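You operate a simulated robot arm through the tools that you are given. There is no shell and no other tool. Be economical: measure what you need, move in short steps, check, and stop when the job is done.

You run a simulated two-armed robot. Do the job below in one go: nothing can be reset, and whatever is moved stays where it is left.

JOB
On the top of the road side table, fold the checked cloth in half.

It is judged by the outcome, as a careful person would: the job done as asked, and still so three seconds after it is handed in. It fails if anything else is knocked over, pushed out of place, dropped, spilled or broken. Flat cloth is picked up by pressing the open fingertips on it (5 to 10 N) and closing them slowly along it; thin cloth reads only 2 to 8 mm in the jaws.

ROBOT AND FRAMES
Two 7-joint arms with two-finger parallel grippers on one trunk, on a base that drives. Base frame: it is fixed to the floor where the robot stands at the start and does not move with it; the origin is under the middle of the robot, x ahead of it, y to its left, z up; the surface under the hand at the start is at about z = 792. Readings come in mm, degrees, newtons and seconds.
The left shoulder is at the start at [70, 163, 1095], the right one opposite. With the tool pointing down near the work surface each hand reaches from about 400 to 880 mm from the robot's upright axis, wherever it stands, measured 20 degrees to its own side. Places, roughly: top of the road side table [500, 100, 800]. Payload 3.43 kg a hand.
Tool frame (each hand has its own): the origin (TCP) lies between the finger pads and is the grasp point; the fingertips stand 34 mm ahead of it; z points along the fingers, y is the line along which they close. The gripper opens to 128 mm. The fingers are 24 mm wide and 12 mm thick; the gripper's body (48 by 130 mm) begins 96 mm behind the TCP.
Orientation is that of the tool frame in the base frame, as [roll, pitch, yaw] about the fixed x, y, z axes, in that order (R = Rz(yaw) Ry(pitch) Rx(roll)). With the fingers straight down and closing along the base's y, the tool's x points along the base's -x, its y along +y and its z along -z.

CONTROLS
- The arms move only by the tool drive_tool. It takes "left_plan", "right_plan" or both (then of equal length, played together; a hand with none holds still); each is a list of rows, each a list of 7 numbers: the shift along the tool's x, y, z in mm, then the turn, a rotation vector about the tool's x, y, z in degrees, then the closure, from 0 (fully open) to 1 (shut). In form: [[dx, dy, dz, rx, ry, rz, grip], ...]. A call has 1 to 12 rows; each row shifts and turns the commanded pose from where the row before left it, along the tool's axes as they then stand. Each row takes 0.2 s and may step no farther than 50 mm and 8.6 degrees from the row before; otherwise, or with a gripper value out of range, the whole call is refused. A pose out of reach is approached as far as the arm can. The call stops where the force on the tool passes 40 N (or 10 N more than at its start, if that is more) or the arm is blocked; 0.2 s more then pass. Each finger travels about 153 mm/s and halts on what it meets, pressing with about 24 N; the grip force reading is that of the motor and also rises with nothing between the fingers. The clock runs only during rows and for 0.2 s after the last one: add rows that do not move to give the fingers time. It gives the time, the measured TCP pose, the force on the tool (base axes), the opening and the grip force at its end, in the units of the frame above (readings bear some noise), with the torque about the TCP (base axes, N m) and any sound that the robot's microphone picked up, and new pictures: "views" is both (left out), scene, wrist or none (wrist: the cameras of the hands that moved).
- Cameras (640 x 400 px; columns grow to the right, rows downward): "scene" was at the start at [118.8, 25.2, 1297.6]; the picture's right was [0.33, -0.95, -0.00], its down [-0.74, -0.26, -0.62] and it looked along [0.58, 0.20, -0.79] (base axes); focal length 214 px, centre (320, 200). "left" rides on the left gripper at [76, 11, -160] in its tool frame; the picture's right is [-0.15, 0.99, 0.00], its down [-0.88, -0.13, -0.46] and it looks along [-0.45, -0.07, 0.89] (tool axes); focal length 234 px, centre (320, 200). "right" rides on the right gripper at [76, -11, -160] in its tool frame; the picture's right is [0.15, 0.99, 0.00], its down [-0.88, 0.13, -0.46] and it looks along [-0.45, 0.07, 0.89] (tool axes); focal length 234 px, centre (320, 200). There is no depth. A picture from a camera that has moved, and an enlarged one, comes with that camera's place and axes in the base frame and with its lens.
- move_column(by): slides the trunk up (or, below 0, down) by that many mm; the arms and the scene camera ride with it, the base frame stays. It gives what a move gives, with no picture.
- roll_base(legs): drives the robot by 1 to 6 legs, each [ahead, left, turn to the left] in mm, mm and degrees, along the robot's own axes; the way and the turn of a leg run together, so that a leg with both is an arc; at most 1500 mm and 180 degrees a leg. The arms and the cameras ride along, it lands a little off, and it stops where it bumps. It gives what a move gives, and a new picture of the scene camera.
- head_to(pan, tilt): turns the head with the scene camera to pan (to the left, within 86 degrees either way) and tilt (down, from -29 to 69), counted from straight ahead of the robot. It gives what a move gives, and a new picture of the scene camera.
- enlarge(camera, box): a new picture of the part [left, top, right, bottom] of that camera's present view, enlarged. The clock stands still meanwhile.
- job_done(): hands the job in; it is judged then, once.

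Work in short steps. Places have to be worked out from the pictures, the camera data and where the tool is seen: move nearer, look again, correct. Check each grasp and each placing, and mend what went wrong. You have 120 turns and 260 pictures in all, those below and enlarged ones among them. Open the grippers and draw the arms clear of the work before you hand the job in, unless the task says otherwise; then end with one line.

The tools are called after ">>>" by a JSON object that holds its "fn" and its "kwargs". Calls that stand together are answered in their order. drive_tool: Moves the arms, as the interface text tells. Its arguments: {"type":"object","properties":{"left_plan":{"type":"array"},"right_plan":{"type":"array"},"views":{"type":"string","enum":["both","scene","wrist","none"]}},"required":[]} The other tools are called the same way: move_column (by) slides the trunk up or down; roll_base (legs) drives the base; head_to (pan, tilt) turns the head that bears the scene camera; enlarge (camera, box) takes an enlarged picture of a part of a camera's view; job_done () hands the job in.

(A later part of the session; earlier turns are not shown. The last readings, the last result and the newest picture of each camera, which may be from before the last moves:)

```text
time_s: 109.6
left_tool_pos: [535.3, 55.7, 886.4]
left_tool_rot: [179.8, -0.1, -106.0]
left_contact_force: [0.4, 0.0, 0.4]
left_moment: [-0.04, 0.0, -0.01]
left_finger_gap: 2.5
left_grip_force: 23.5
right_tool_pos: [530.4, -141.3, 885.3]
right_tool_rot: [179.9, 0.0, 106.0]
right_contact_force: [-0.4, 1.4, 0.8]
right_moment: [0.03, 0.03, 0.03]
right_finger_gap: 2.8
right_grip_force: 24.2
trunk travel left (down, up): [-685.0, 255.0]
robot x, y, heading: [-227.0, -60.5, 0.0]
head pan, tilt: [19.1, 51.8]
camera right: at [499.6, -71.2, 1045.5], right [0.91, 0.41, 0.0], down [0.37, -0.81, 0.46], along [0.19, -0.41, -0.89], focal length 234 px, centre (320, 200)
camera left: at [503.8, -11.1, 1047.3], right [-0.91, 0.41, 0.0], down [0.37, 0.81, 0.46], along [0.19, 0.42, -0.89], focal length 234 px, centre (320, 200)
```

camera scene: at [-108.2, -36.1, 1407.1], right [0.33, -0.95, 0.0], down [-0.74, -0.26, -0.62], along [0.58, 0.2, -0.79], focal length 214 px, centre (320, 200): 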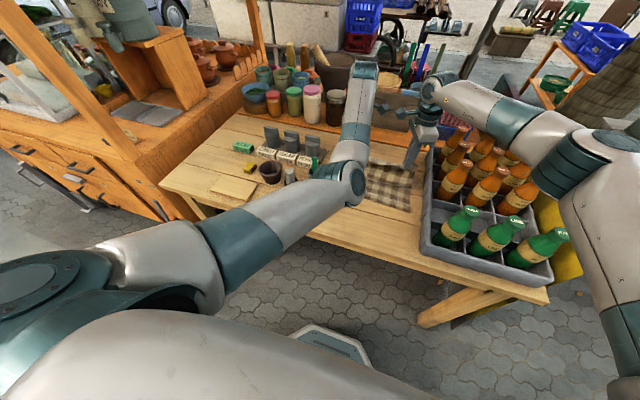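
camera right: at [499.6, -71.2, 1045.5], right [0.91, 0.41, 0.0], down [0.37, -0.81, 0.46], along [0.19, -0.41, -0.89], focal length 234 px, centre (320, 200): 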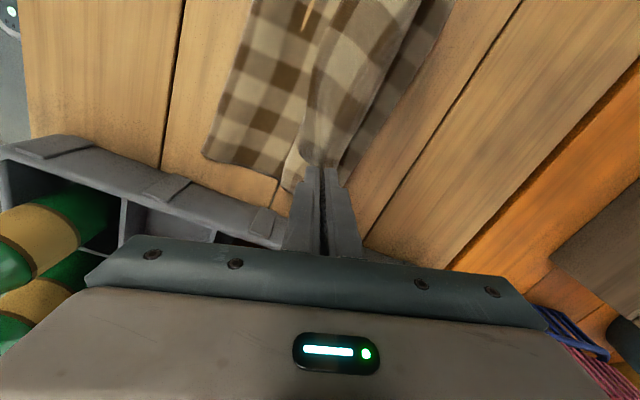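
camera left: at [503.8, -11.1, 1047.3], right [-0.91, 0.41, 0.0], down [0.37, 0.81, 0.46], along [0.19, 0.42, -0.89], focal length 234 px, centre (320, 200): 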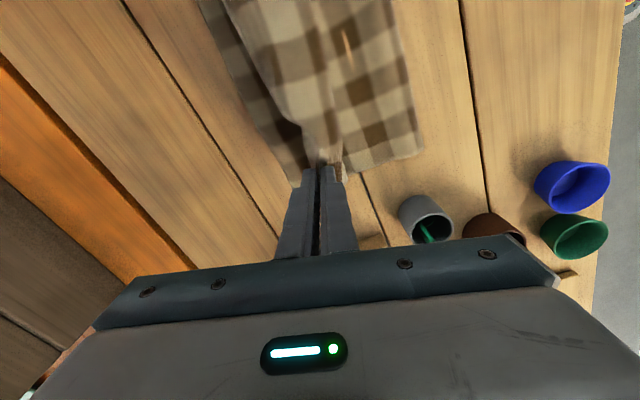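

The fold is holding near x ≈ 580–590 and the lower edge at about 411–431. I continue the same way.

>>> {"fn": "roll_base", "kwargs": {"legs": [[-38, 0, 0]]}}

>>> {"fn": "drive_tool", "kwargs": {"left_plan": [[0, 0, 17, 0, 0, 0, 1], [0, 0, 15, 0, 0, 0, 1]], "right_plan": [[0, 0, 17, 0, 0, 0, 1], [0, 0, 15, 0, 0, 0, 1]], "views": "none"}}

>>> {"fn": "roll_base", "kwargs": {"legs": [[-35, 0, 0]]}}

>>> {"fn": "drive_tool", "kwargs": {"left_plan": [[0, 0, 10, 0, 0, 0, 1], [0, 0, 8, 0, 0, 0, 1], [0, 0, 0, 0, 0, 0, 1]], "right_plan": [[0, 0, 10, 0, 0, 0, 1], [0, 0, 8, 0, 0, 0, 1], [0, 0, 0, 0, 0, 0, 1]], "views": "wrist"}}

>>> {"fn": "enlarge", "kwargs": {"camera": "scene", "box": [330, 120, 450, 220]}}

```text
time_s: 110.5
left_tool_pos: [499.7, 57.5, 884.6]
left_tool_rot: [179.7, 0.0, -106.1]
left_contact_force: [0.3, 0.8, 0.1]
left_moment: [-0.01, 0.04, -0.04]
left_finger_gap: 2.5
left_grip_force: 24.1
right_tool_pos: [495.1, -141.6, 882.9]
right_tool_rot: [-179.9, -0.1, 106.2]
right_contact_force: [0.5, 0.2, 0.1]
right_moment: [0.02, 0.01, 0.02]
right_finger_gap: 2.7
right_grip_force: 24.0
trunk travel left (down, up): [-685.0, 255.0]
robot x, y, heading: [-266.5, -59.2, 0.2]
head pan, tilt: [19.1, 51.8]
camera scene: at [-145.2, -36.1, 1407.1], right [0.33, -0.94, 0.0], down [-0.74, -0.26, -0.62], along [0.58, 0.2, -0.79], focal length 214 px, centre (320, 200)
```

scene: 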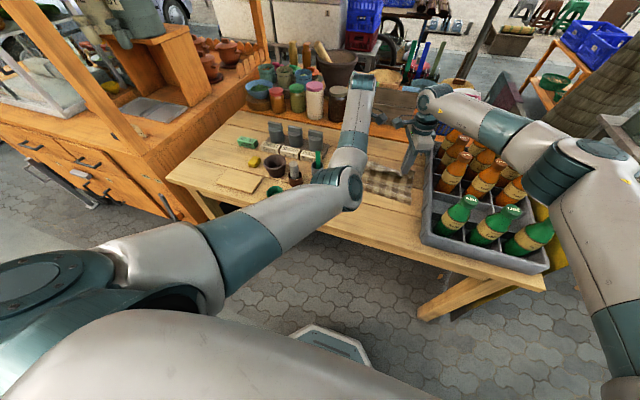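

```text
time_s: 111.1
left_tool_pos: [497.6, 56.9, 855.3]
left_tool_rot: [179.9, 0.0, -106.0]
left_contact_force: [0.6, -0.3, 0.2]
left_moment: [0.02, -0.01, 0.03]
left_finger_gap: 2.7
left_grip_force: 24.1
right_tool_pos: [492.9, -141.3, 854.9]
right_tool_rot: [179.9, 0.1, 106.1]
right_contact_force: [-0.3, -0.1, 0.3]
right_moment: [0.01, 0.0, -0.02]
right_finger_gap: 2.6
right_grip_force: 23.5
trunk travel left (down, up): [-685.0, 255.0]
robot x, y, heading: [-268.5, -62.1, 0.1]
head pan, tilt: [19.1, 51.8]
```

```text
time_s: 112.0
left_tool_pos: [465.9, 57.8, 853.2]
left_tool_rot: [179.7, -0.2, -105.9]
left_contact_force: [0.7, -0.2, 0.4]
left_moment: [-0.01, 0.0, -0.01]
left_finger_gap: 2.9
left_grip_force: 24.5
right_tool_pos: [459.9, -141.4, 851.4]
right_tool_rot: [-180.0, -0.1, 106.1]
right_contact_force: [0.8, 0.8, -0.6]
right_moment: [0.03, 0.02, -0.01]
right_finger_gap: 2.4
right_grip_force: 23.5
trunk travel left (down, up): [-685.0, 255.0]
robot x, y, heading: [-299.3, -61.2, -0.2]
head pan, tilt: [19.1, 51.8]
camera scene: at [-178.6, -36.1, 1407.1], right [0.33, -0.94, 0.0], down [-0.74, -0.26, -0.62], along [0.58, 0.2, -0.79], focal length 214 px, centre (320, 200)
```

scene: 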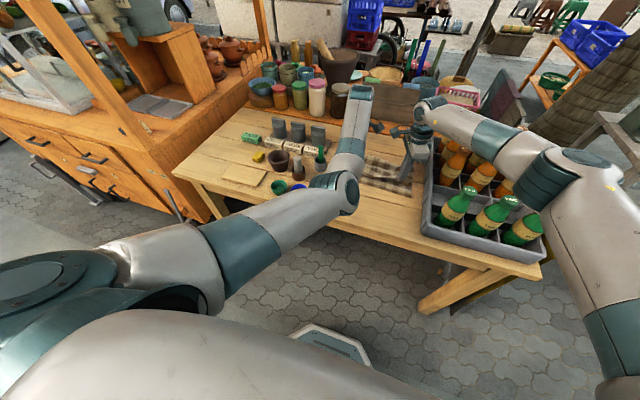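

```text
time_s: 112.8
left_tool_pos: [464.8, 57.7, 837.1]
left_tool_rot: [179.9, 0.0, -106.0]
left_contact_force: [0.5, 0.4, 0.3]
left_moment: [-0.02, -0.02, -0.02]
left_finger_gap: 2.7
left_grip_force: 23.9
right_tool_pos: [459.2, -141.5, 835.1]
right_tool_rot: [180.0, 0.0, 106.0]
right_contact_force: [-0.3, -0.2, 0.7]
right_moment: [0.02, 0.01, 0.0]
right_finger_gap: 2.5
right_grip_force: 24.1
trunk travel left (down, up): [-685.0, 255.0]
robot x, y, heading: [-300.1, -59.2, 0.2]
head pan, tilt: [19.1, 51.8]
camera right: at [428.1, -71.5, 995.2], right [0.91, 0.41, 0.0], down [0.37, -0.81, 0.46], along [0.19, -0.41, -0.89], focal length 234 px, centre (320, 200)
camera left: at [433.7, -10.4, 998.4], right [-0.91, 0.41, 0.0], down [0.37, 0.81, 0.46], along [0.19, 0.42, -0.89], focal length 234 px, centre (320, 200)
```

right: 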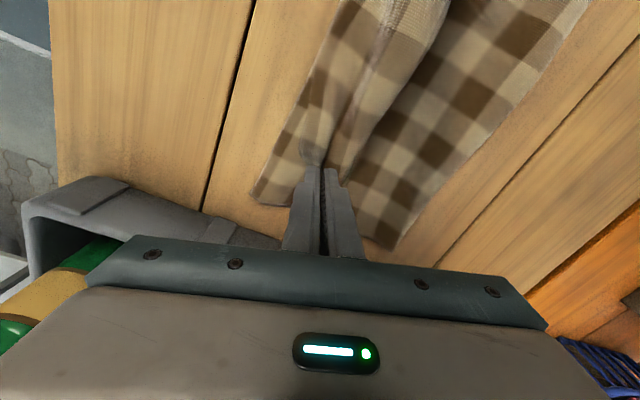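
left: 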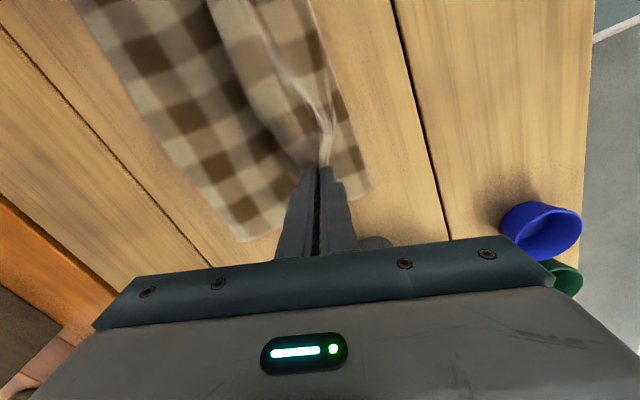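

```text
4.00 times, centred on (390, 170) of scene
camera zoom: at [-181.7, -36.0, 1407.6], right [0.33, -0.94, 0.0], down [-0.74, -0.26, -0.62], along [0.58, 0.2, -0.79], focal length 858 px, centre (40, 320)
```

zoom: 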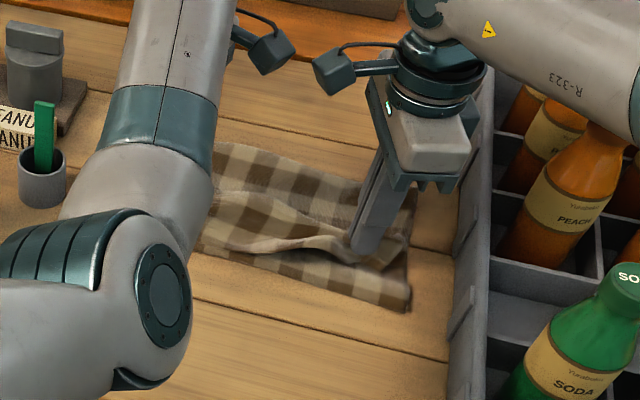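

The fold sits at x ≈ 583, which leaves the lower half about 25 mm short. I go back once more and lay further (hands to x ≈ 640, lower height) before bringing the edge back.

>>> {"fn": "drive_tool", "kwargs": {"left_plan": [[0, 0, -20, 0, 0, 0, 1], [0, 0, -20, 0, 0, 0, 1]], "right_plan": [[0, 0, -20, 0, 0, 0, 1], [0, 0, -20, 0, 0, 0, 1]], "views": "none"}}

>>> {"fn": "roll_base", "kwargs": {"legs": [[50, 0, 0]]}}

>>> {"fn": "drive_tool", "kwargs": {"left_plan": [[0, 0, -25, 0, 0, 0, 1], [0, 0, -25, 0, 0, 0, 1], [0, 0, -15, 0, 0, 0, 1]], "right_plan": [[0, 0, -25, 0, 0, 0, 1], [0, 0, -25, 0, 0, 0, 1], [0, 0, -15, 0, 0, 0, 1]], "views": "none"}}

>>> {"fn": "roll_base", "kwargs": {"legs": [[130, 0, 0]]}}

>>> {"fn": "drive_tool", "kwargs": {"left_plan": [[0, 0, 12, 0, 0, 0, 1], [0, 0, 12, 0, 0, 0, 1], [0, 0, 0, 0, 0, 0, 1]], "right_plan": [[0, 0, 12, 0, 0, 0, 1], [0, 0, 12, 0, 0, 0, 1], [0, 0, 0, 0, 0, 0, 1]], "views": "wrist"}}

```text
time_s: 113.4
left_tool_pos: [463.9, 58.7, 878.4]
left_tool_rot: [179.8, 0.0, -106.0]
left_contact_force: [-1.2, 0.3, 0.8]
left_moment: [-0.01, -0.01, -0.02]
left_finger_gap: 2.5
left_grip_force: 23.9
right_tool_pos: [459.2, -143.4, 876.2]
right_tool_rot: [-180.0, 0.0, 106.2]
right_contact_force: [-0.5, 0.0, 0.6]
right_moment: [0.0, 0.0, 0.01]
right_finger_gap: 2.6
right_grip_force: 24.3
trunk travel left (down, up): [-685.0, 255.0]
robot x, y, heading: [-301.3, -60.8, -0.2]
head pan, tilt: [19.1, 51.8]
```

```text
time_s: 114.3
left_tool_pos: [514.0, 57.4, 879.8]
left_tool_rot: [179.9, -0.1, -105.8]
left_contact_force: [-0.1, -0.2, 0.1]
left_moment: [-0.01, -0.02, -0.03]
left_finger_gap: 2.5
left_grip_force: 24.4
right_tool_pos: [510.3, -142.2, 875.9]
right_tool_rot: [179.9, 0.0, 106.1]
right_contact_force: [-0.5, -0.4, 0.6]
right_moment: [0.01, -0.01, -0.01]
right_finger_gap: 2.3
right_grip_force: 24.2
trunk travel left (down, up): [-685.0, 255.0]
robot x, y, heading: [-253.2, -62.3, 0.1]
head pan, tilt: [19.1, 51.8]
camera scene: at [-132.9, -35.8, 1407.8], right [0.33, -0.94, 0.0], down [-0.74, -0.26, -0.62], along [0.58, 0.2, -0.79], focal length 214 px, centre (320, 200)
```

scene: 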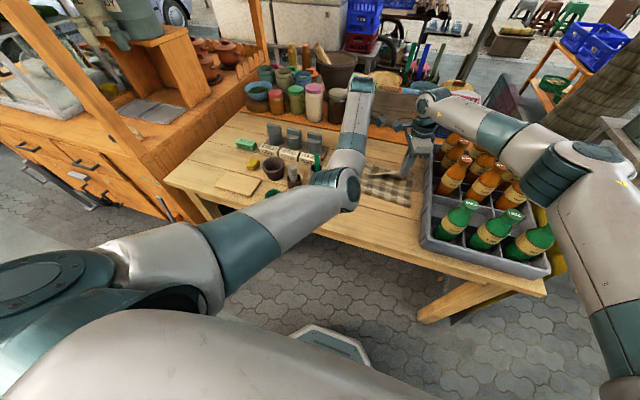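

```text
time_s: 115.1
left_tool_pos: [513.5, 57.4, 944.0]
left_tool_rot: [179.8, 0.0, -106.0]
left_contact_force: [-0.3, 0.1, 0.6]
left_moment: [0.0, 0.02, 0.0]
left_finger_gap: 2.7
left_grip_force: 23.9
right_tool_pos: [509.9, -142.5, 940.7]
right_tool_rot: [180.0, 0.1, 106.0]
right_contact_force: [0.4, 0.3, -0.5]
right_moment: [-0.02, 0.02, -0.03]
right_finger_gap: 2.6
right_grip_force: 24.7
trunk travel left (down, up): [-685.0, 255.0]
robot x, y, heading: [-254.0, -60.3, 0.0]
head pan, tilt: [19.1, 51.8]
```

```text
time_s: 116.4
left_tool_pos: [643.7, 57.6, 944.2]
left_tool_rot: [179.9, 0.0, -106.0]
left_contact_force: [-0.4, 0.4, 0.4]
left_moment: [0.01, 0.03, 0.04]
left_finger_gap: 2.5
left_grip_force: 24.3
right_tool_pos: [638.9, -141.2, 939.4]
right_tool_rot: [179.8, -0.2, 106.0]
right_contact_force: [-0.2, -0.7, 0.1]
right_moment: [-0.02, 0.02, -0.03]
right_finger_gap: 2.5
right_grip_force: 23.8
trunk travel left (down, up): [-685.0, 255.0]
robot x, y, heading: [-122.4, -57.5, 0.2]
head pan, tilt: [19.1, 51.8]
camera scene: at [-2.7, -35.7, 1407.7], right [0.33, -0.94, 0.0], down [-0.74, -0.26, -0.62], along [0.58, 0.2, -0.79], focal length 214 px, centre (320, 200)
```

scene: 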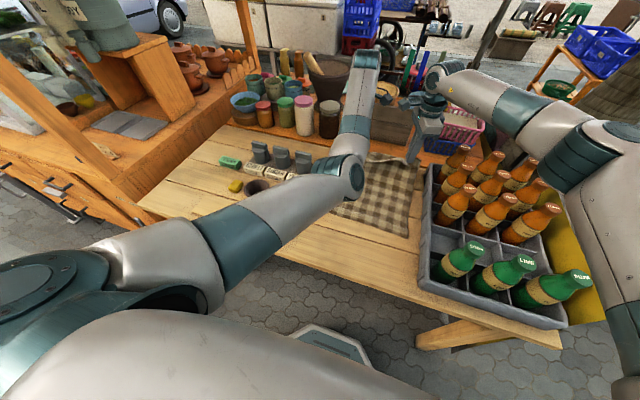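

```text
time_s: 117.2
left_tool_pos: [644.9, 56.9, 919.7]
left_tool_rot: [180.0, 0.0, -105.9]
left_contact_force: [-0.8, -0.6, -0.2]
left_moment: [0.01, -0.04, -0.01]
left_finger_gap: 2.7
left_grip_force: 24.2
right_tool_pos: [639.7, -141.6, 916.1]
right_tool_rot: [179.9, 0.0, 106.1]
right_contact_force: [0.5, -0.7, 0.3]
right_moment: [-0.01, 0.01, -0.02]
right_finger_gap: 2.4
right_grip_force: 24.1
trunk travel left (down, up): [-685.0, 255.0]
robot x, y, heading: [-120.9, -59.3, 0.2]
head pan, tilt: [19.1, 51.8]
camera right: at [609.0, -71.4, 1075.7], right [0.91, 0.41, 0.0], down [0.37, -0.81, 0.46], along [0.19, -0.41, -0.89], focal length 234 px, centre (320, 200)
camera left: at [613.7, -11.0, 1080.5], right [-0.91, 0.41, 0.0], down [0.37, 0.81, 0.46], along [0.19, 0.42, -0.89], focal length 234 px, centre (320, 200)
```

right: 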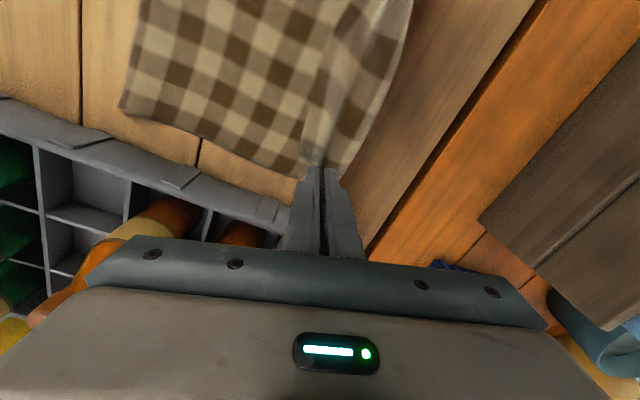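
left: 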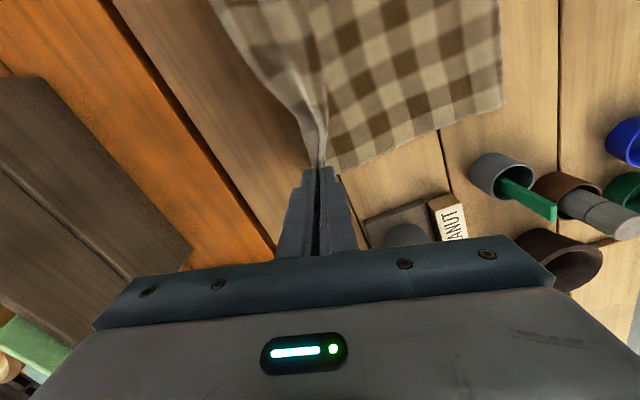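

The lower edge stayed put (407–427). Now the return, in small lower-then-roll steps.

>>> {"fn": "roll_base", "kwargs": {"legs": [[-40, 0, 0]]}}

>>> {"fn": "drive_tool", "kwargs": {"left_plan": [[0, 0, 12, 0, 0, 0, 1], [0, 0, 10, 0, 0, 0, 1]], "right_plan": [[0, 0, 11, 0, 0, 0, 1], [0, 0, 9, 0, 0, 0, 1]], "views": "none"}}

>>> {"fn": "roll_base", "kwargs": {"legs": [[-40, 0, 0]]}}

>>> {"fn": "drive_tool", "kwargs": {"left_plan": [[0, 0, 13, 0, 0, 0, 1], [0, 0, 12, 0, 0, 0, 1]], "right_plan": [[0, 0, 13, 0, 0, 0, 1], [0, 0, 12, 0, 0, 0, 1]], "views": "none"}}

>>> {"fn": "roll_base", "kwargs": {"legs": [[-40, 0, 0]]}}

>>> {"fn": "drive_tool", "kwargs": {"left_plan": [[0, 0, 12, 0, 0, 0, 1], [0, 0, 12, 0, 0, 0, 1]], "right_plan": [[0, 0, 12, 0, 0, 0, 1], [0, 0, 12, 0, 0, 0, 1]], "views": "none"}}

>>> {"fn": "roll_base", "kwargs": {"legs": [[-30, 0, 0]]}}

>>> {"fn": "drive_tool", "kwargs": {"left_plan": [[0, 0, 8, 0, 0, 0, 1], [0, 0, 0, 0, 0, 0, 1]], "right_plan": [[0, 0, 8, 0, 0, 0, 1], [0, 0, 0, 0, 0, 0, 1]], "views": "wrist"}}

```text
time_s: 118.0
left_tool_pos: [606.3, 57.2, 917.8]
left_tool_rot: [179.7, -0.1, -106.0]
left_contact_force: [0.0, -0.3, -0.3]
left_moment: [-0.01, 0.04, -0.01]
left_finger_gap: 2.6
left_grip_force: 24.2
right_tool_pos: [601.8, -142.8, 914.8]
right_tool_rot: [-179.9, 0.0, 106.1]
right_contact_force: [0.1, 0.8, -0.3]
right_moment: [-0.02, 0.04, 0.01]
right_finger_gap: 2.5
right_grip_force: 24.1
trunk travel left (down, up): [-685.0, 255.0]
robot x, y, heading: [-161.9, -56.8, -0.1]
head pan, tilt: [19.1, 51.8]
camera scene: at [-38.9, -36.0, 1407.1], right [0.33, -0.95, 0.0], down [-0.74, -0.26, -0.62], along [0.58, 0.2, -0.79], focal length 214 px, centre (320, 200)
```

scene: 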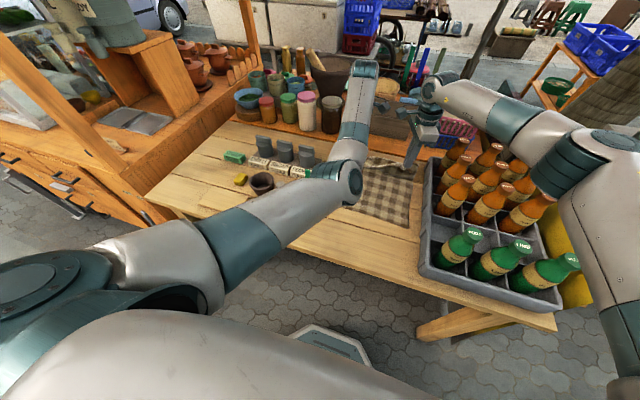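

```text
time_s: 118.7
left_tool_pos: [604.0, 57.1, 898.6]
left_tool_rot: [179.9, 0.0, -106.1]
left_contact_force: [-0.4, 0.8, -0.1]
left_moment: [0.0, 0.01, 0.03]
left_finger_gap: 2.5
left_grip_force: 24.3
right_tool_pos: [601.0, -141.7, 894.9]
right_tool_rot: [-180.0, -0.1, 105.8]
right_contact_force: [-1.4, -0.5, -0.6]
right_moment: [0.02, 0.0, -0.02]
right_finger_gap: 2.8
right_grip_force: 24.1
trunk travel left (down, up): [-685.0, 255.0]
robot x, y, heading: [-159.9, -61.7, -0.0]
head pan, tilt: [19.1, 51.8]
```

```text
time_s: 119.5
left_tool_pos: [566.9, 56.9, 897.2]
left_tool_rot: [179.7, 0.0, -106.0]
left_contact_force: [-0.4, -0.6, -0.3]
left_moment: [0.0, 0.03, 0.04]
left_finger_gap: 2.4
left_grip_force: 24.2
right_tool_pos: [563.3, -142.3, 894.6]
right_tool_rot: [-179.9, -0.2, 106.1]
right_contact_force: [-0.3, -0.1, -0.2]
right_moment: [-0.01, 0.04, -0.02]
right_finger_gap: 2.6
right_grip_force: 23.2
trunk travel left (down, up): [-685.0, 255.0]
robot x, y, heading: [-201.3, -62.8, 0.2]
head pan, tilt: [19.1, 51.8]
camera scene: at [-78.0, -36.0, 1407.1], right [0.33, -0.95, 0.0], down [-0.74, -0.26, -0.62], along [0.58, 0.2, -0.79], focal length 214 px, centre (320, 200)
```

scene: 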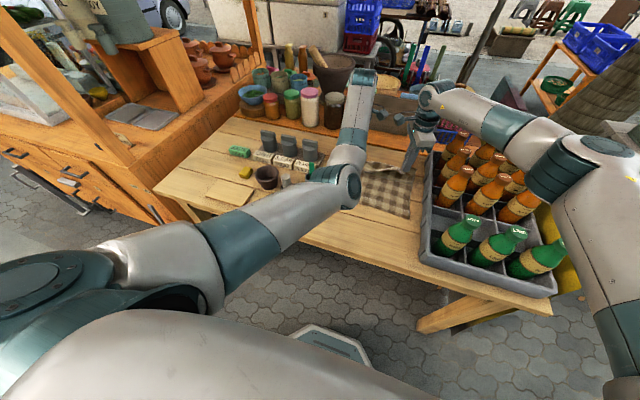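

```text
time_s: 120.1
left_tool_pos: [565.0, 57.1, 874.2]
left_tool_rot: [179.8, 0.0, -106.0]
left_contact_force: [0.0, -0.7, -0.1]
left_moment: [0.0, -0.01, 0.0]
left_finger_gap: 2.5
left_grip_force: 23.9
right_tool_pos: [562.0, -142.6, 871.5]
right_tool_rot: [180.0, 0.0, 106.1]
right_contact_force: [-0.2, -0.3, 0.1]
right_moment: [0.0, -0.02, -0.03]
right_finger_gap: 2.4
right_grip_force: 24.3
trunk travel left (down, up): [-685.0, 255.0]
robot x, y, heading: [-196.0, -59.5, 0.0]
head pan, tilt: [19.1, 51.8]
```

```text
time_s: 121.0
left_tool_pos: [526.6, 56.8, 871.7]
left_tool_rot: [179.7, -0.1, -106.0]
left_contact_force: [-0.3, 0.2, -0.1]
left_moment: [-0.01, 0.03, -0.02]
left_finger_gap: 2.7
left_grip_force: 23.8
right_tool_pos: [524.1, -142.9, 870.0]
right_tool_rot: [-180.0, -0.1, 106.0]
right_contact_force: [-0.1, 0.0, 0.6]
right_moment: [0.02, 0.0, -0.04]
right_finger_gap: 2.5
right_grip_force: 24.1
trunk travel left (down, up): [-685.0, 255.0]
robot x, y, heading: [-238.7, -60.6, -0.0]
head pan, tilt: [19.1, 51.8]
camera scene: at [-117.6, -36.1, 1407.1], right [0.33, -0.94, 0.0], down [-0.74, -0.26, -0.62], along [0.58, 0.2, -0.79], focal length 214 px, centre (320, 200)
```

scene: 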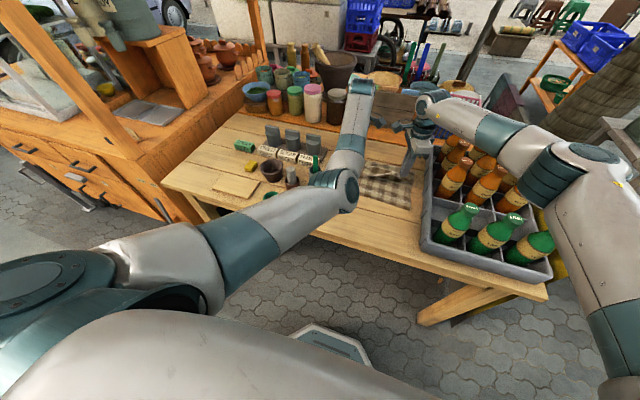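

```text
time_s: 121.6
left_tool_pos: [525.5, 57.9, 848.5]
left_tool_rot: [179.8, -0.1, -105.9]
left_contact_force: [-0.6, -0.6, 0.5]
left_moment: [0.0, 0.01, 0.0]
left_finger_gap: 2.8
left_grip_force: 23.5
right_tool_pos: [523.2, -143.7, 846.6]
right_tool_rot: [180.0, 0.1, 105.9]
right_contact_force: [0.8, 0.4, -0.7]
right_moment: [-0.02, -0.03, -0.01]
right_finger_gap: 2.7
right_grip_force: 23.9
trunk travel left (down, up): [-685.0, 255.0]
robot x, y, heading: [-238.1, -61.0, 0.3]
head pan, tilt: [19.1, 51.8]
```

```text
time_s: 122.4
left_tool_pos: [499.0, 57.8, 846.6]
left_tool_rot: [179.6, -0.1, -106.0]
left_contact_force: [0.1, 0.8, -0.5]
left_moment: [0.02, 0.04, 0.01]
left_finger_gap: 2.4
left_grip_force: 24.0
right_tool_pos: [494.7, -144.4, 844.9]
right_tool_rot: [-179.9, 0.0, 105.9]
right_contact_force: [-0.4, -0.5, 0.1]
right_moment: [-0.01, 0.07, 0.01]
right_finger_gap: 2.4
right_grip_force: 24.3
trunk travel left (down, up): [-685.0, 255.0]
robot x, y, heading: [-271.3, -62.1, 0.1]
head pan, tilt: [19.1, 51.8]
camera scene: at [-145.7, -36.1, 1407.1], right [0.33, -0.95, 0.0], down [-0.74, -0.26, -0.62], along [0.58, 0.2, -0.79], focal length 214 px, centre (320, 200)
```

scene: 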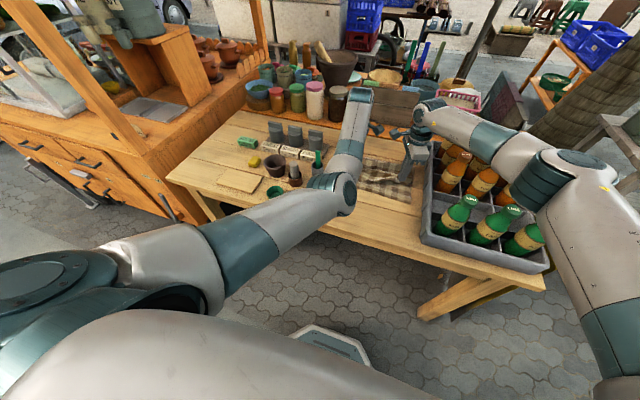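

```text
time_s: 123.0
left_tool_pos: [497.2, 58.1, 840.9]
left_tool_rot: [179.7, 0.1, -105.9]
left_contact_force: [0.1, 0.0, -0.7]
left_moment: [0.01, 0.01, 0.01]
left_finger_gap: 2.7
left_grip_force: 24.0
right_tool_pos: [494.2, -144.2, 839.3]
right_tool_rot: [-180.0, -0.1, 106.0]
right_contact_force: [0.2, 0.7, 0.9]
right_moment: [0.01, -0.02, 0.0]
right_finger_gap: 2.2
right_grip_force: 23.9
trunk travel left (down, up): [-685.0, 255.0]
robot x, y, heading: [-268.5, -60.5, -0.0]
head pan, tilt: [19.1, 51.8]
camera right: at [462.8, -73.2, 999.1], right [0.91, 0.41, 0.0], down [0.37, -0.81, 0.46], along [0.19, -0.41, -0.89], focal length 234 px, centre (320, 200)
camera left: at [466.8, -10.8, 1001.5], right [-0.91, 0.41, 0.0], down [0.37, 0.81, 0.46], along [0.19, 0.42, -0.89], focal length 234 px, centre (320, 200)
```

right: 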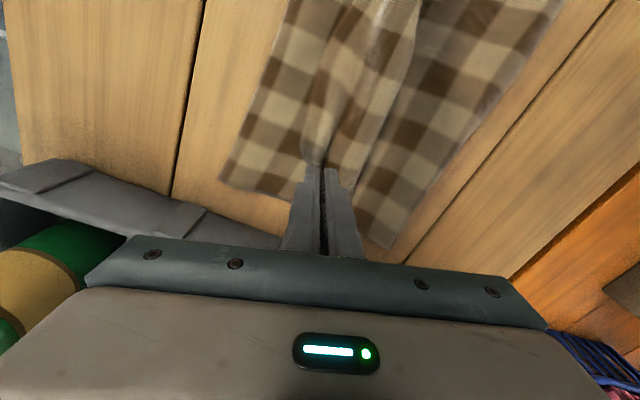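
left: 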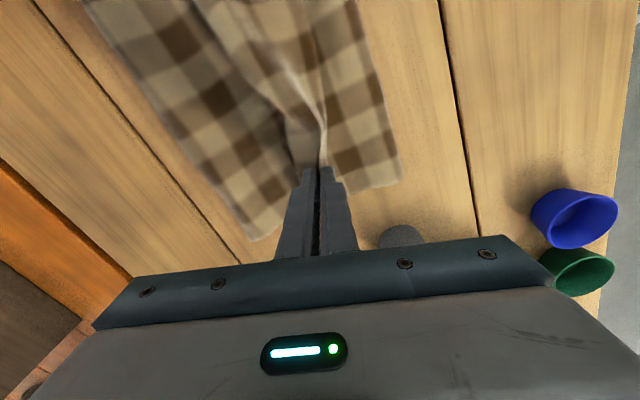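

Now the fold is at x ≈ 606–618 and the lower edge at 411–430, nearly half. I roll back 30 mm, lower and release.

>>> {"fn": "roll_base", "kwargs": {"legs": [[-32, 0, 0]]}}

>>> {"fn": "drive_tool", "kwargs": {"left_plan": [[0, 0, 10, 0, 0, 0, 1], [0, 0, 7, 0, 0, 0, 1], [0, 0, 0, 0, 0, 0, 1]], "right_plan": [[0, 0, 10, 0, 0, 0, 1], [0, 0, 6, 0, 0, 0, 1], [0, 0, 0, 0, 0, 0, 1]], "views": "wrist"}}

>>> {"fn": "enlarge", "kwargs": {"camera": "scene", "box": [330, 120, 450, 220]}}

```text
time_s: 123.9
left_tool_pos: [467.3, 56.4, 838.2]
left_tool_rot: [179.6, 0.0, -105.9]
left_contact_force: [-0.2, -0.6, -0.2]
left_moment: [-0.02, 0.03, 0.01]
left_finger_gap: 2.3
left_grip_force: 23.8
right_tool_pos: [464.1, -145.1, 837.8]
right_tool_rot: [-179.8, -0.1, 106.1]
right_contact_force: [0.1, 0.3, -0.1]
right_moment: [0.01, 0.01, -0.01]
right_finger_gap: 2.8
right_grip_force: 24.2
trunk travel left (down, up): [-685.0, 255.0]
robot x, y, heading: [-299.2, -61.3, 0.1]
head pan, tilt: [19.1, 51.8]
camera scene: at [-176.9, -36.1, 1407.1], right [0.33, -0.95, 0.0], down [-0.74, -0.26, -0.62], along [0.58, 0.2, -0.79], focal length 214 px, centre (320, 200)
```

scene: 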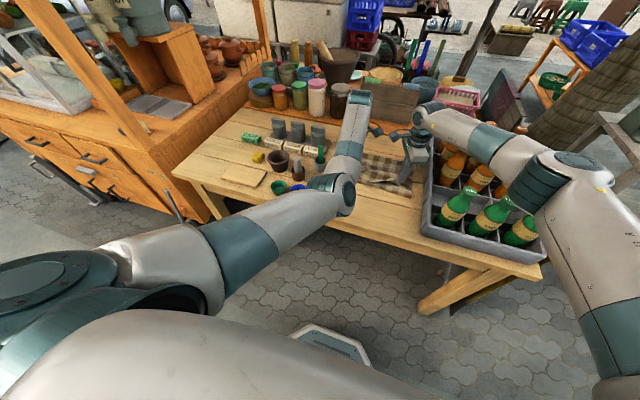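

```text
time_s: 124.7
left_tool_pos: [466.0, 57.7, 823.6]
left_tool_rot: [179.7, 0.0, -106.0]
left_contact_force: [1.1, 0.0, 0.1]
left_moment: [0.01, 0.0, -0.01]
left_finger_gap: 2.8
left_grip_force: 24.3
right_tool_pos: [464.6, -145.5, 824.2]
right_tool_rot: [-180.0, 0.0, 106.1]
right_contact_force: [-0.3, -0.6, 0.1]
right_moment: [0.0, 0.04, 0.0]
right_finger_gap: 2.7
right_grip_force: 23.6
trunk travel left (down, up): [-685.0, 255.0]
robot x, y, heading: [-299.3, -60.9, -0.2]
head pan, tilt: [19.1, 51.8]
camera right: at [432.4, -73.8, 982.4], right [0.91, 0.41, 0.0], down [0.37, -0.81, 0.46], along [0.19, -0.41, -0.89], focal length 234 px, centre (320, 200)
camera left: at [436.0, -10.4, 983.9], right [-0.91, 0.41, 0.0], down [0.37, 0.81, 0.45], along [0.18, 0.42, -0.89], focal length 234 px, centre (320, 200)
```

right: 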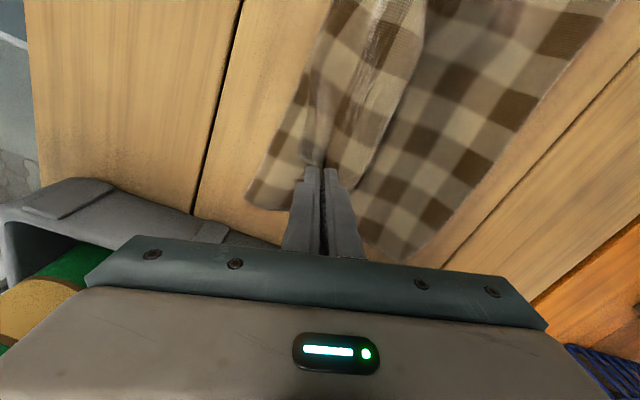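
left: 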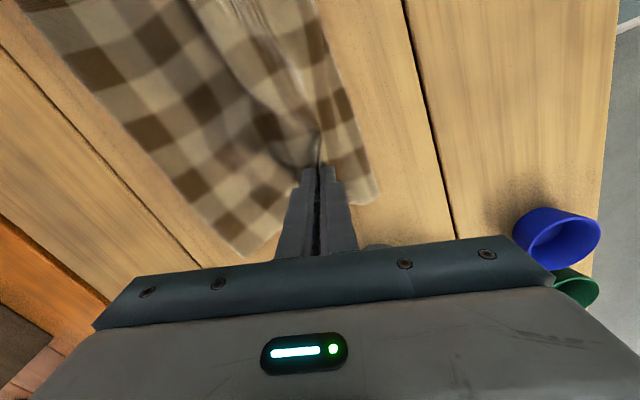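

```text
4.00 times, centred on (390, 170) of scene
camera zoom: at [-179.9, -36.1, 1407.6], right [0.33, -0.94, 0.0], down [-0.74, -0.26, -0.62], along [0.58, 0.2, -0.79], focal length 858 px, centre (40, 320)
```

zoom: 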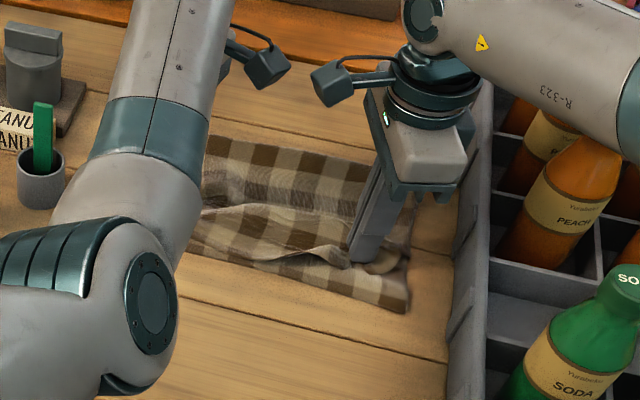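

I release gently and lift off to inspect.

>>> {"fn": "drive_tool", "kwargs": {"left_plan": [[0, 0, 2, 0, 0, 0, 0.97], [0, 0, 0, 0, 0, 0, 0.93], [0, 0, 0, 0, 0, 0, 0.89], [0, 0, 0, 0, 0, 0, 0.86], [0, 0, -15, 0, 0, 0, 0.86], [0, 0, -40, 0, 0, 0, 0.86], [0, 0, -45, 0, 0, 0, 0.86], [0, 0, -45, 0, 0, 0, 0.86], [0, 0, 0, 0, 0, 0, 0.86]], "right_plan": [[0, 0, 2, 0, 0, 0, 0.97], [0, 0, 0, 0, 0, 0, 0.93], [0, 0, 0, 0, 0, 0, 0.89], [0, 0, 0, 0, 0, 0, 0.86], [0, 0, -15, 0, 0, 0, 0.86], [0, 0, -40, 0, 0, 0, 0.86], [0, 0, -45, 0, 0, 0, 0.86], [0, 0, -45, 0, 0, 0, 0.86], [0, 0, 0, 0, 0, 0, 0.86]], "views": "none"}}

>>> {"fn": "enlarge", "kwargs": {"camera": "left", "box": [120, 0, 400, 220]}}

>>> {"fn": "enlarge", "kwargs": {"camera": "right", "box": [250, 0, 530, 220]}}

```text
time_s: 126.7
left_tool_pos: [467.6, 55.7, 965.7]
left_tool_rot: [179.7, -0.1, -106.1]
left_contact_force: [0.8, -0.4, -0.5]
left_moment: [-0.02, 0.05, 0.0]
left_finger_gap: 17.9
left_grip_force: 0.1
right_tool_pos: [462.3, -143.3, 962.4]
right_tool_rot: [-179.9, 0.0, 106.1]
right_contact_force: [0.1, -0.3, -0.9]
right_moment: [0.03, -0.03, 0.01]
right_finger_gap: 17.7
right_grip_force: 0.1
trunk travel left (down, up): [-685.0, 255.0]
robot x, y, heading: [-295.7, -61.7, -0.1]
head pan, tilt: [19.1, 51.8]
```

```text
1.82 times, centred on (260, 110) of left
camera zoom: at [437.4, -12.4, 1126.3], right [-0.91, 0.41, 0.01], down [0.37, 0.81, 0.45], along [0.18, 0.42, -0.89], focal length 426 px, centre (429, 364)
```

zoom: 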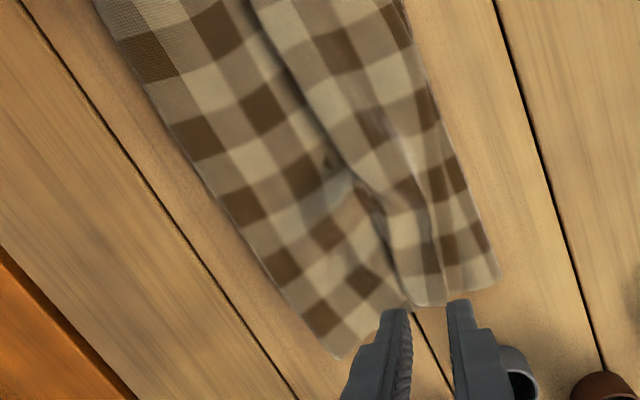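

```text
1.82 times, centred on (390, 110) of right
camera zoom: at [431.9, -72.8, 1122.6], right [0.91, 0.41, 0.0], down [0.37, -0.81, 0.46], along [0.19, -0.41, -0.89], focal length 426 px, centre (193, 364)
```

zoom: 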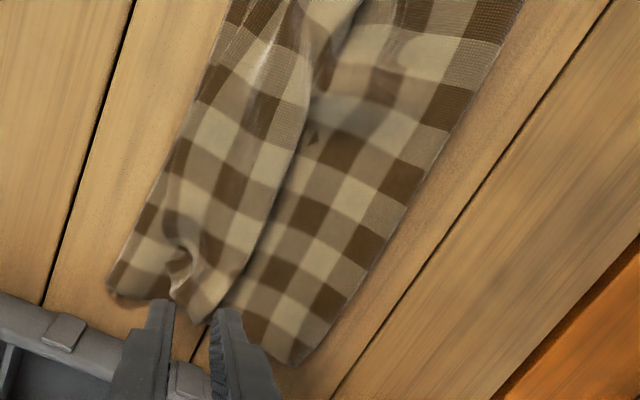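

Much better: the edges nearly align and only a small hump remains, with the upper edge about 20 mm short of the lower. I regrasp the same ridge and draw it back about 25 mm to take out the slack.

>>> {"fn": "drive_tool", "kwargs": {"left_plan": [[0, 0, 45, 0, 0, 0, 0.82], [0, 0, 45, 0, 0, 0, 0.82], [0, 0, 40, 0, 0, 0, 0.82], [0, 0, 15, 0, 0, 0, 0.82], [0, 0, 1, 0, 0, 0, 0.82], [0, 0, 0, 0, 0, 0, 0.87], [0, 0, 0, 0, 0, 0, 0.92], [0, 0, 0, 0, 0, 0, 0.96], [0, 0, 0, 0, 0, 0, 1], [0, 0, 0, 0, 0, 0, 1], [0, 0, 0, 0, 0, 0, 1], [0, 0, -5, 0, 0, 0, 1]], "right_plan": [[0, 0, 45, 0, 0, 0, 0.82], [0, 0, 45, 0, 0, 0, 0.82], [0, 0, 40, 0, 0, 0, 0.82], [0, 0, 13, 0, 0, 0, 0.82], [0, 0, 1, 0, 0, 0, 0.82], [0, 0, 0, 0, 0, 0, 0.87], [0, 0, 0, 0, 0, 0, 0.92], [0, 0, 0, 0, 0, 0, 0.96], [0, 0, 0, 0, 0, 0, 1], [0, 0, 0, 0, 0, 0, 1], [0, 0, 0, 0, 0, 0, 1], [0, 0, -5, 0, 0, 0, 1]], "views": "none"}}

>>> {"fn": "roll_base", "kwargs": {"legs": [[-28, 0, 0]]}}

>>> {"fn": "drive_tool", "kwargs": {"left_plan": [[0, 0, 4, 0, 0, 0, 1], [0, 0, 0, 0, 0, 0, 1]], "right_plan": [[0, 0, 4, 0, 0, 0, 1], [0, 0, 0, 0, 0, 0, 1]], "views": "wrist"}}

```text
time_s: 129.3
left_tool_pos: [465.5, 57.9, 825.8]
left_tool_rot: [179.8, 0.0, -105.9]
left_contact_force: [-0.8, -0.3, -0.4]
left_moment: [0.01, 0.01, -0.02]
left_finger_gap: 2.7
left_grip_force: 23.7
right_tool_pos: [462.5, -143.2, 825.1]
right_tool_rot: [-179.9, 0.0, 105.9]
right_contact_force: [-0.8, 0.1, -0.2]
right_moment: [0.0, 0.04, 0.02]
right_finger_gap: 2.3
right_grip_force: 23.4
trunk travel left (down, up): [-685.0, 255.0]
robot x, y, heading: [-297.4, -60.3, 0.3]
head pan, tilt: [19.1, 51.8]
```

```text
time_s: 130.1
left_tool_pos: [440.5, 57.9, 823.2]
left_tool_rot: [179.5, -0.1, -106.0]
left_contact_force: [0.1, 0.2, 0.5]
left_moment: [0.02, -0.01, 0.03]
left_finger_gap: 2.6
left_grip_force: 23.7
right_tool_pos: [434.9, -144.4, 823.0]
right_tool_rot: [-179.8, 0.0, 106.0]
right_contact_force: [0.4, 0.0, 0.1]
right_moment: [0.0, 0.03, -0.02]
right_finger_gap: 2.3
right_grip_force: 24.0
trunk travel left (down, up): [-685.0, 255.0]
robot x, y, heading: [-324.4, -60.3, -0.0]
head pan, tilt: [19.1, 51.8]
camera scene: at [-204.5, -36.2, 1407.1], right [0.33, -0.95, 0.0], down [-0.74, -0.26, -0.62], along [0.58, 0.2, -0.79], focal length 214 px, centre (320, 200)
```

scene: 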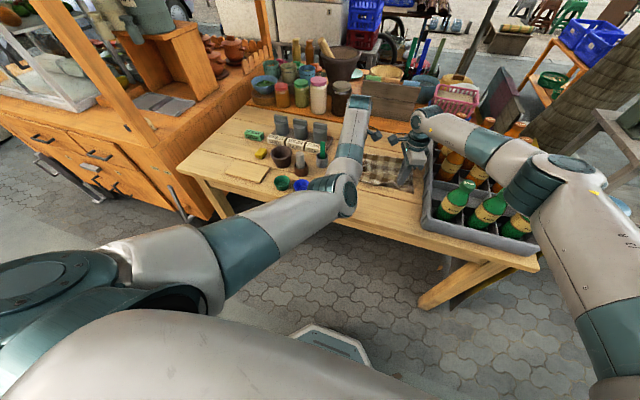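

```text
time_s: 130.7
left_tool_pos: [439.4, 57.4, 822.3]
left_tool_rot: [179.8, -0.1, -106.0]
left_contact_force: [0.2, 0.1, 0.2]
left_moment: [-0.03, -0.02, 0.0]
left_finger_gap: 2.7
left_grip_force: 23.9
right_tool_pos: [434.2, -143.6, 822.8]
right_tool_rot: [179.9, 0.0, 106.0]
right_contact_force: [-0.8, 0.4, 0.0]
right_moment: [0.0, -0.01, -0.01]
right_finger_gap: 2.5
right_grip_force: 23.9
trunk travel left (down, up): [-685.0, 255.0]
robot x, y, heading: [-326.5, -58.4, 0.3]
head pan, tilt: [19.1, 51.8]
camera right: at [404.0, -73.3, 982.0], right [0.91, 0.41, 0.0], down [0.37, -0.81, 0.46], along [0.19, -0.42, -0.89], focal length 234 px, centre (320, 200)
camera left: at [408.4, -10.5, 982.8], right [-0.91, 0.41, 0.0], down [0.37, 0.81, 0.46], along [0.19, 0.42, -0.89], focal length 234 px, centre (320, 200)
```

right: 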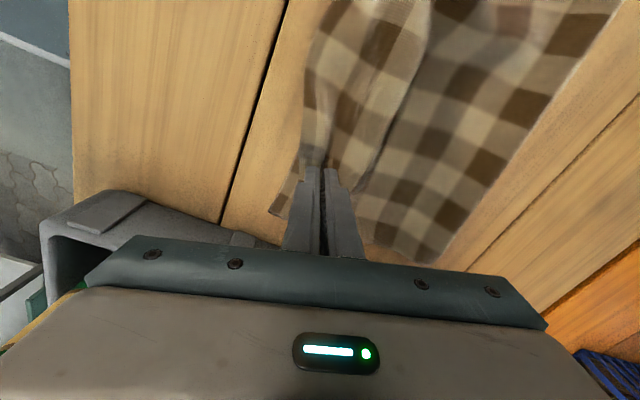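
left: 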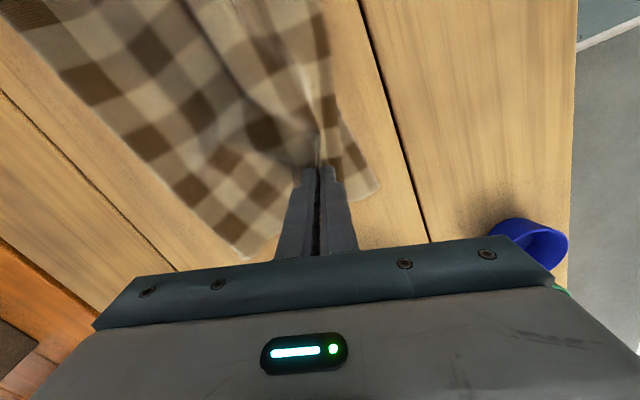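

The left side seems to have dragged the lower layer along too. I release here and inspect.

>>> {"fn": "drive_tool", "kwargs": {"left_plan": [[0, 0, 1, 0, 0, 0, 0.97], [0, 0, 0, 0, 0, 0, 0.93], [0, 0, 0, 0, 0, 0, 0.89], [0, 0, 0, 0, 0, 0, 0.85], [0, 0, -15, 0, 0, 0, 0.85], [0, 0, -40, 0, 0, 0, 0.85], [0, 0, -45, 0, 0, 0, 0.85], [0, 0, -45, 0, 0, 0, 0.85], [0, 0, -45, 0, 0, 0, 0.85], [0, 0, -45, 0, 0, 0, 0.85], [0, 0, 0, 0, 0, 0, 0.85]], "right_plan": [[0, 0, 1, 0, 0, 0, 0.97], [0, 0, 0, 0, 0, 0, 0.93], [0, 0, 0, 0, 0, 0, 0.89], [0, 0, 0, 0, 0, 0, 0.85], [0, 0, -15, 0, 0, 0, 0.85], [0, 0, -40, 0, 0, 0, 0.85], [0, 0, -45, 0, 0, 0, 0.85], [0, 0, -45, 0, 0, 0, 0.85], [0, 0, -45, 0, 0, 0, 0.85], [0, 0, -45, 0, 0, 0, 0.85], [0, 0, 0, 0, 0, 0, 0.85]], "views": "none"}}

>>> {"fn": "enlarge", "kwargs": {"camera": "left", "box": [120, 0, 400, 220]}}

>>> {"fn": "enlarge", "kwargs": {"camera": "right", "box": [250, 0, 530, 220]}}

```text
time_s: 133.1
left_tool_pos: [457.6, 59.7, 1054.1]
left_tool_rot: [179.7, 0.0, -106.0]
left_contact_force: [0.3, -0.4, -1.0]
left_moment: [0.02, 0.03, 0.02]
left_finger_gap: 19.1
left_grip_force: 0.1
left hand out of reach, approached as far as the arm can: row 9, 10
right_tool_pos: [437.7, -143.4, 1056.0]
right_tool_rot: [-179.9, -0.1, 106.0]
right_contact_force: [0.0, -0.2, -0.5]
right_moment: [-0.02, 0.03, 0.0]
right_finger_gap: 19.0
right_grip_force: 0.1
trunk travel left (down, up): [-685.0, 255.0]
robot x, y, heading: [-322.1, -60.2, -0.1]
head pan, tilt: [19.1, 51.8]
```

```text
1.82 times, centred on (260, 110) of left
camera zoom: at [428.2, -8.9, 1215.0], right [-0.91, 0.41, 0.01], down [0.37, 0.81, 0.45], along [0.18, 0.42, -0.89], focal length 426 px, centre (429, 364)
```

zoom: 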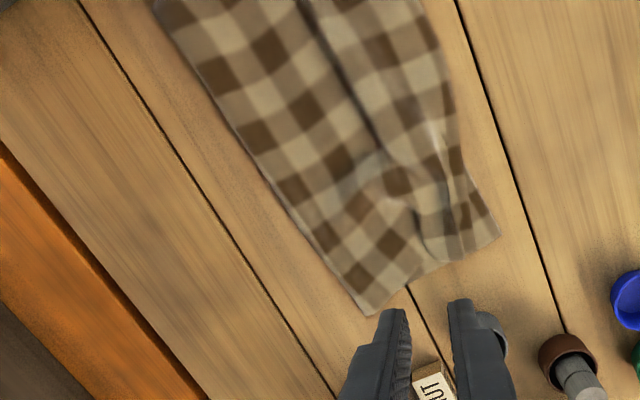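

```text
1.82 times, centred on (390, 110) of right
camera zoom: at [407.8, -71.5, 1215.1], right [0.91, 0.41, 0.0], down [0.37, -0.81, 0.45], along [0.19, -0.41, -0.89], focal length 426 px, centre (193, 364)
```

zoom: 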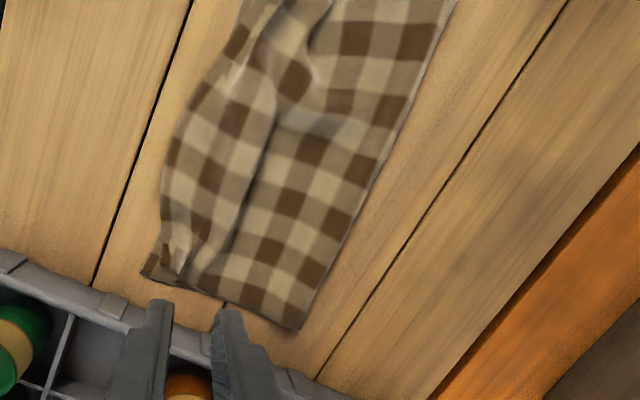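

That looks close to a clean half fold. I move the left hand aside so the scene camera can see the whole cloth.

>>> {"fn": "drive_tool", "kwargs": {"left_plan": [[-45, 0, 0, 0, 0, 0, 0.85], [-45, 0, 0, 0, 0, 0, 0.85], [-45, 0, 0, 0, 0, 0, 0.85], [-45, 0, 0, 0, 0, 0, 0.85], [-30, 20, 0, 0, 0, 0, 0.85], [0, 40, 0, 0, 0, 0, 0.85], [0, 40, 0, 0, 0, 0, 0.85]], "views": "none"}}

>>> {"fn": "enlarge", "kwargs": {"camera": "scene", "box": [300, 110, 460, 230]}}

```text
time_s: 134.7
left_tool_pos: [415.6, 289.9, 1051.4]
left_tool_rot: [179.7, -0.1, -106.0]
left_contact_force: [0.5, 1.3, -0.5]
left_moment: [0.0, 0.01, 0.02]
left_finger_gap: 19.1
left_grip_force: 0.0
left hand out of reach, approached as far as the arm can: row 4
right_tool_pos: [437.4, -141.5, 1056.0]
right_tool_rot: [180.0, 0.0, 106.0]
right_contact_force: [-0.3, 0.0, 0.3]
right_moment: [-0.03, -0.02, 0.0]
right_finger_gap: 19.0
right_grip_force: 0.1
trunk travel left (down, up): [-685.0, 255.0]
robot x, y, heading: [-327.7, -63.9, 0.1]
head pan, tilt: [19.1, 51.8]
```

```text
3.33 times, centred on (380, 170) of scene
camera zoom: at [-208.3, -35.9, 1407.7], right [0.33, -0.94, 0.0], down [-0.74, -0.26, -0.62], along [0.58, 0.2, -0.79], focal length 715 px, centre (120, 300)
```

zoom: 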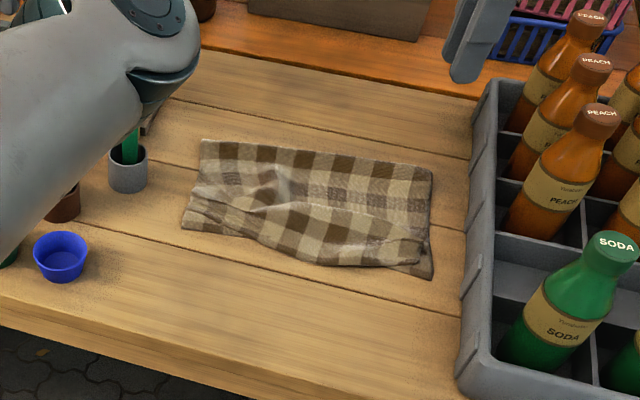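

Clearly visible: a half-folded rectangle with a soft wrinkle in the top layer. I zoom in to judge edge and corner alignment.

>>> {"fn": "enlarge", "kwargs": {"camera": "scene", "box": [340, 145, 420, 195]}}

```text
8.00 times, centred on (380, 170) of scene
camera zoom: at [-208.3, -35.9, 1407.7], right [0.33, -0.94, 0.0], down [-0.74, -0.26, -0.62], along [0.58, 0.2, -0.79], focal length 1716 px, centre (-160, 440)
```

zoom: 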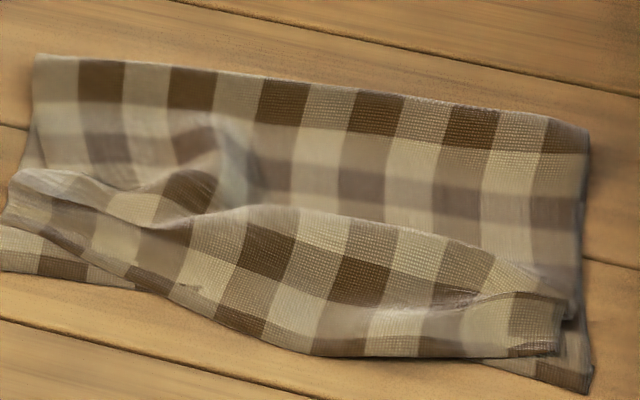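

Estimated misalignment of the upper edge: right corner 16 mm short, centre 16 mm over, left corner about 34 mm short. Only the left corner is worth mending, so I bring the left hand over it and come down.

>>> {"fn": "drive_tool", "kwargs": {"left_plan": [[35, -12, 0, 0, 0, 0, 0.8], [35, -12, 0, 0, 0, 0, 0.8], [35, -12, 0, 0, 0, 0, 0.8], [35, -12, 0, 0, 0, 0, 0.8], [35, -12, 0, 0, 0, 0, 0.8], [31, -12, 0, 0, 0, 0, 0.8], [0, 0, 45, 0, 0, 0, 0.8], [0, 0, 45, 0, 0, 0, 0.8], [0, 0, 45, 0, 0, 0, 0.8], [0, 0, 45, 0, 0, 0, 0.8], [0, 0, 15, 0, 0, 0, 0.8], [0, 0, 0, 0, 0, 0, 0.8]], "views": "wrist"}}

```text
time_s: 137.3
left_tool_pos: [452.0, 77.5, 853.8]
left_tool_rot: [179.8, 0.0, -106.0]
left_contact_force: [0.1, -0.8, 0.3]
left_moment: [0.01, 0.0, 0.04]
left_finger_gap: 25.4
left_grip_force: 0.1
left hand out of reach, approached as far as the arm can: row 4, 5, 6
right_tool_pos: [438.1, -142.5, 1056.2]
right_tool_rot: [-179.9, 0.1, 106.0]
right_contact_force: [0.2, -0.1, 1.2]
right_moment: [-0.03, 0.01, -0.02]
right_finger_gap: 19.3
right_grip_force: 0.0
trunk travel left (down, up): [-685.0, 255.0]
robot x, y, heading: [-325.3, -58.9, -0.2]
head pan, tilt: [19.1, 51.8]
camera left: at [421.1, 9.6, 1014.9], right [-0.91, 0.41, 0.0], down [0.37, 0.81, 0.45], along [0.18, 0.42, -0.89], focal length 234 px, centre (320, 200)
```

left: 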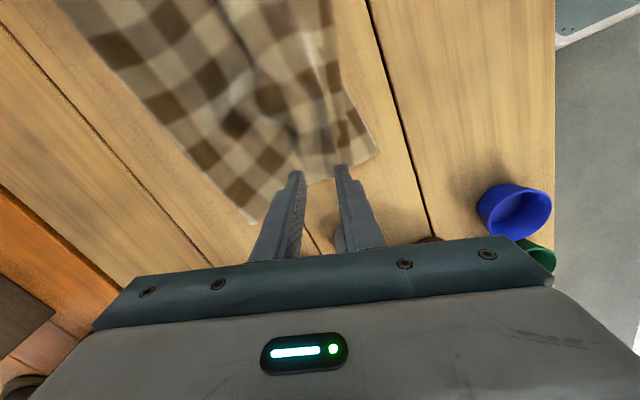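

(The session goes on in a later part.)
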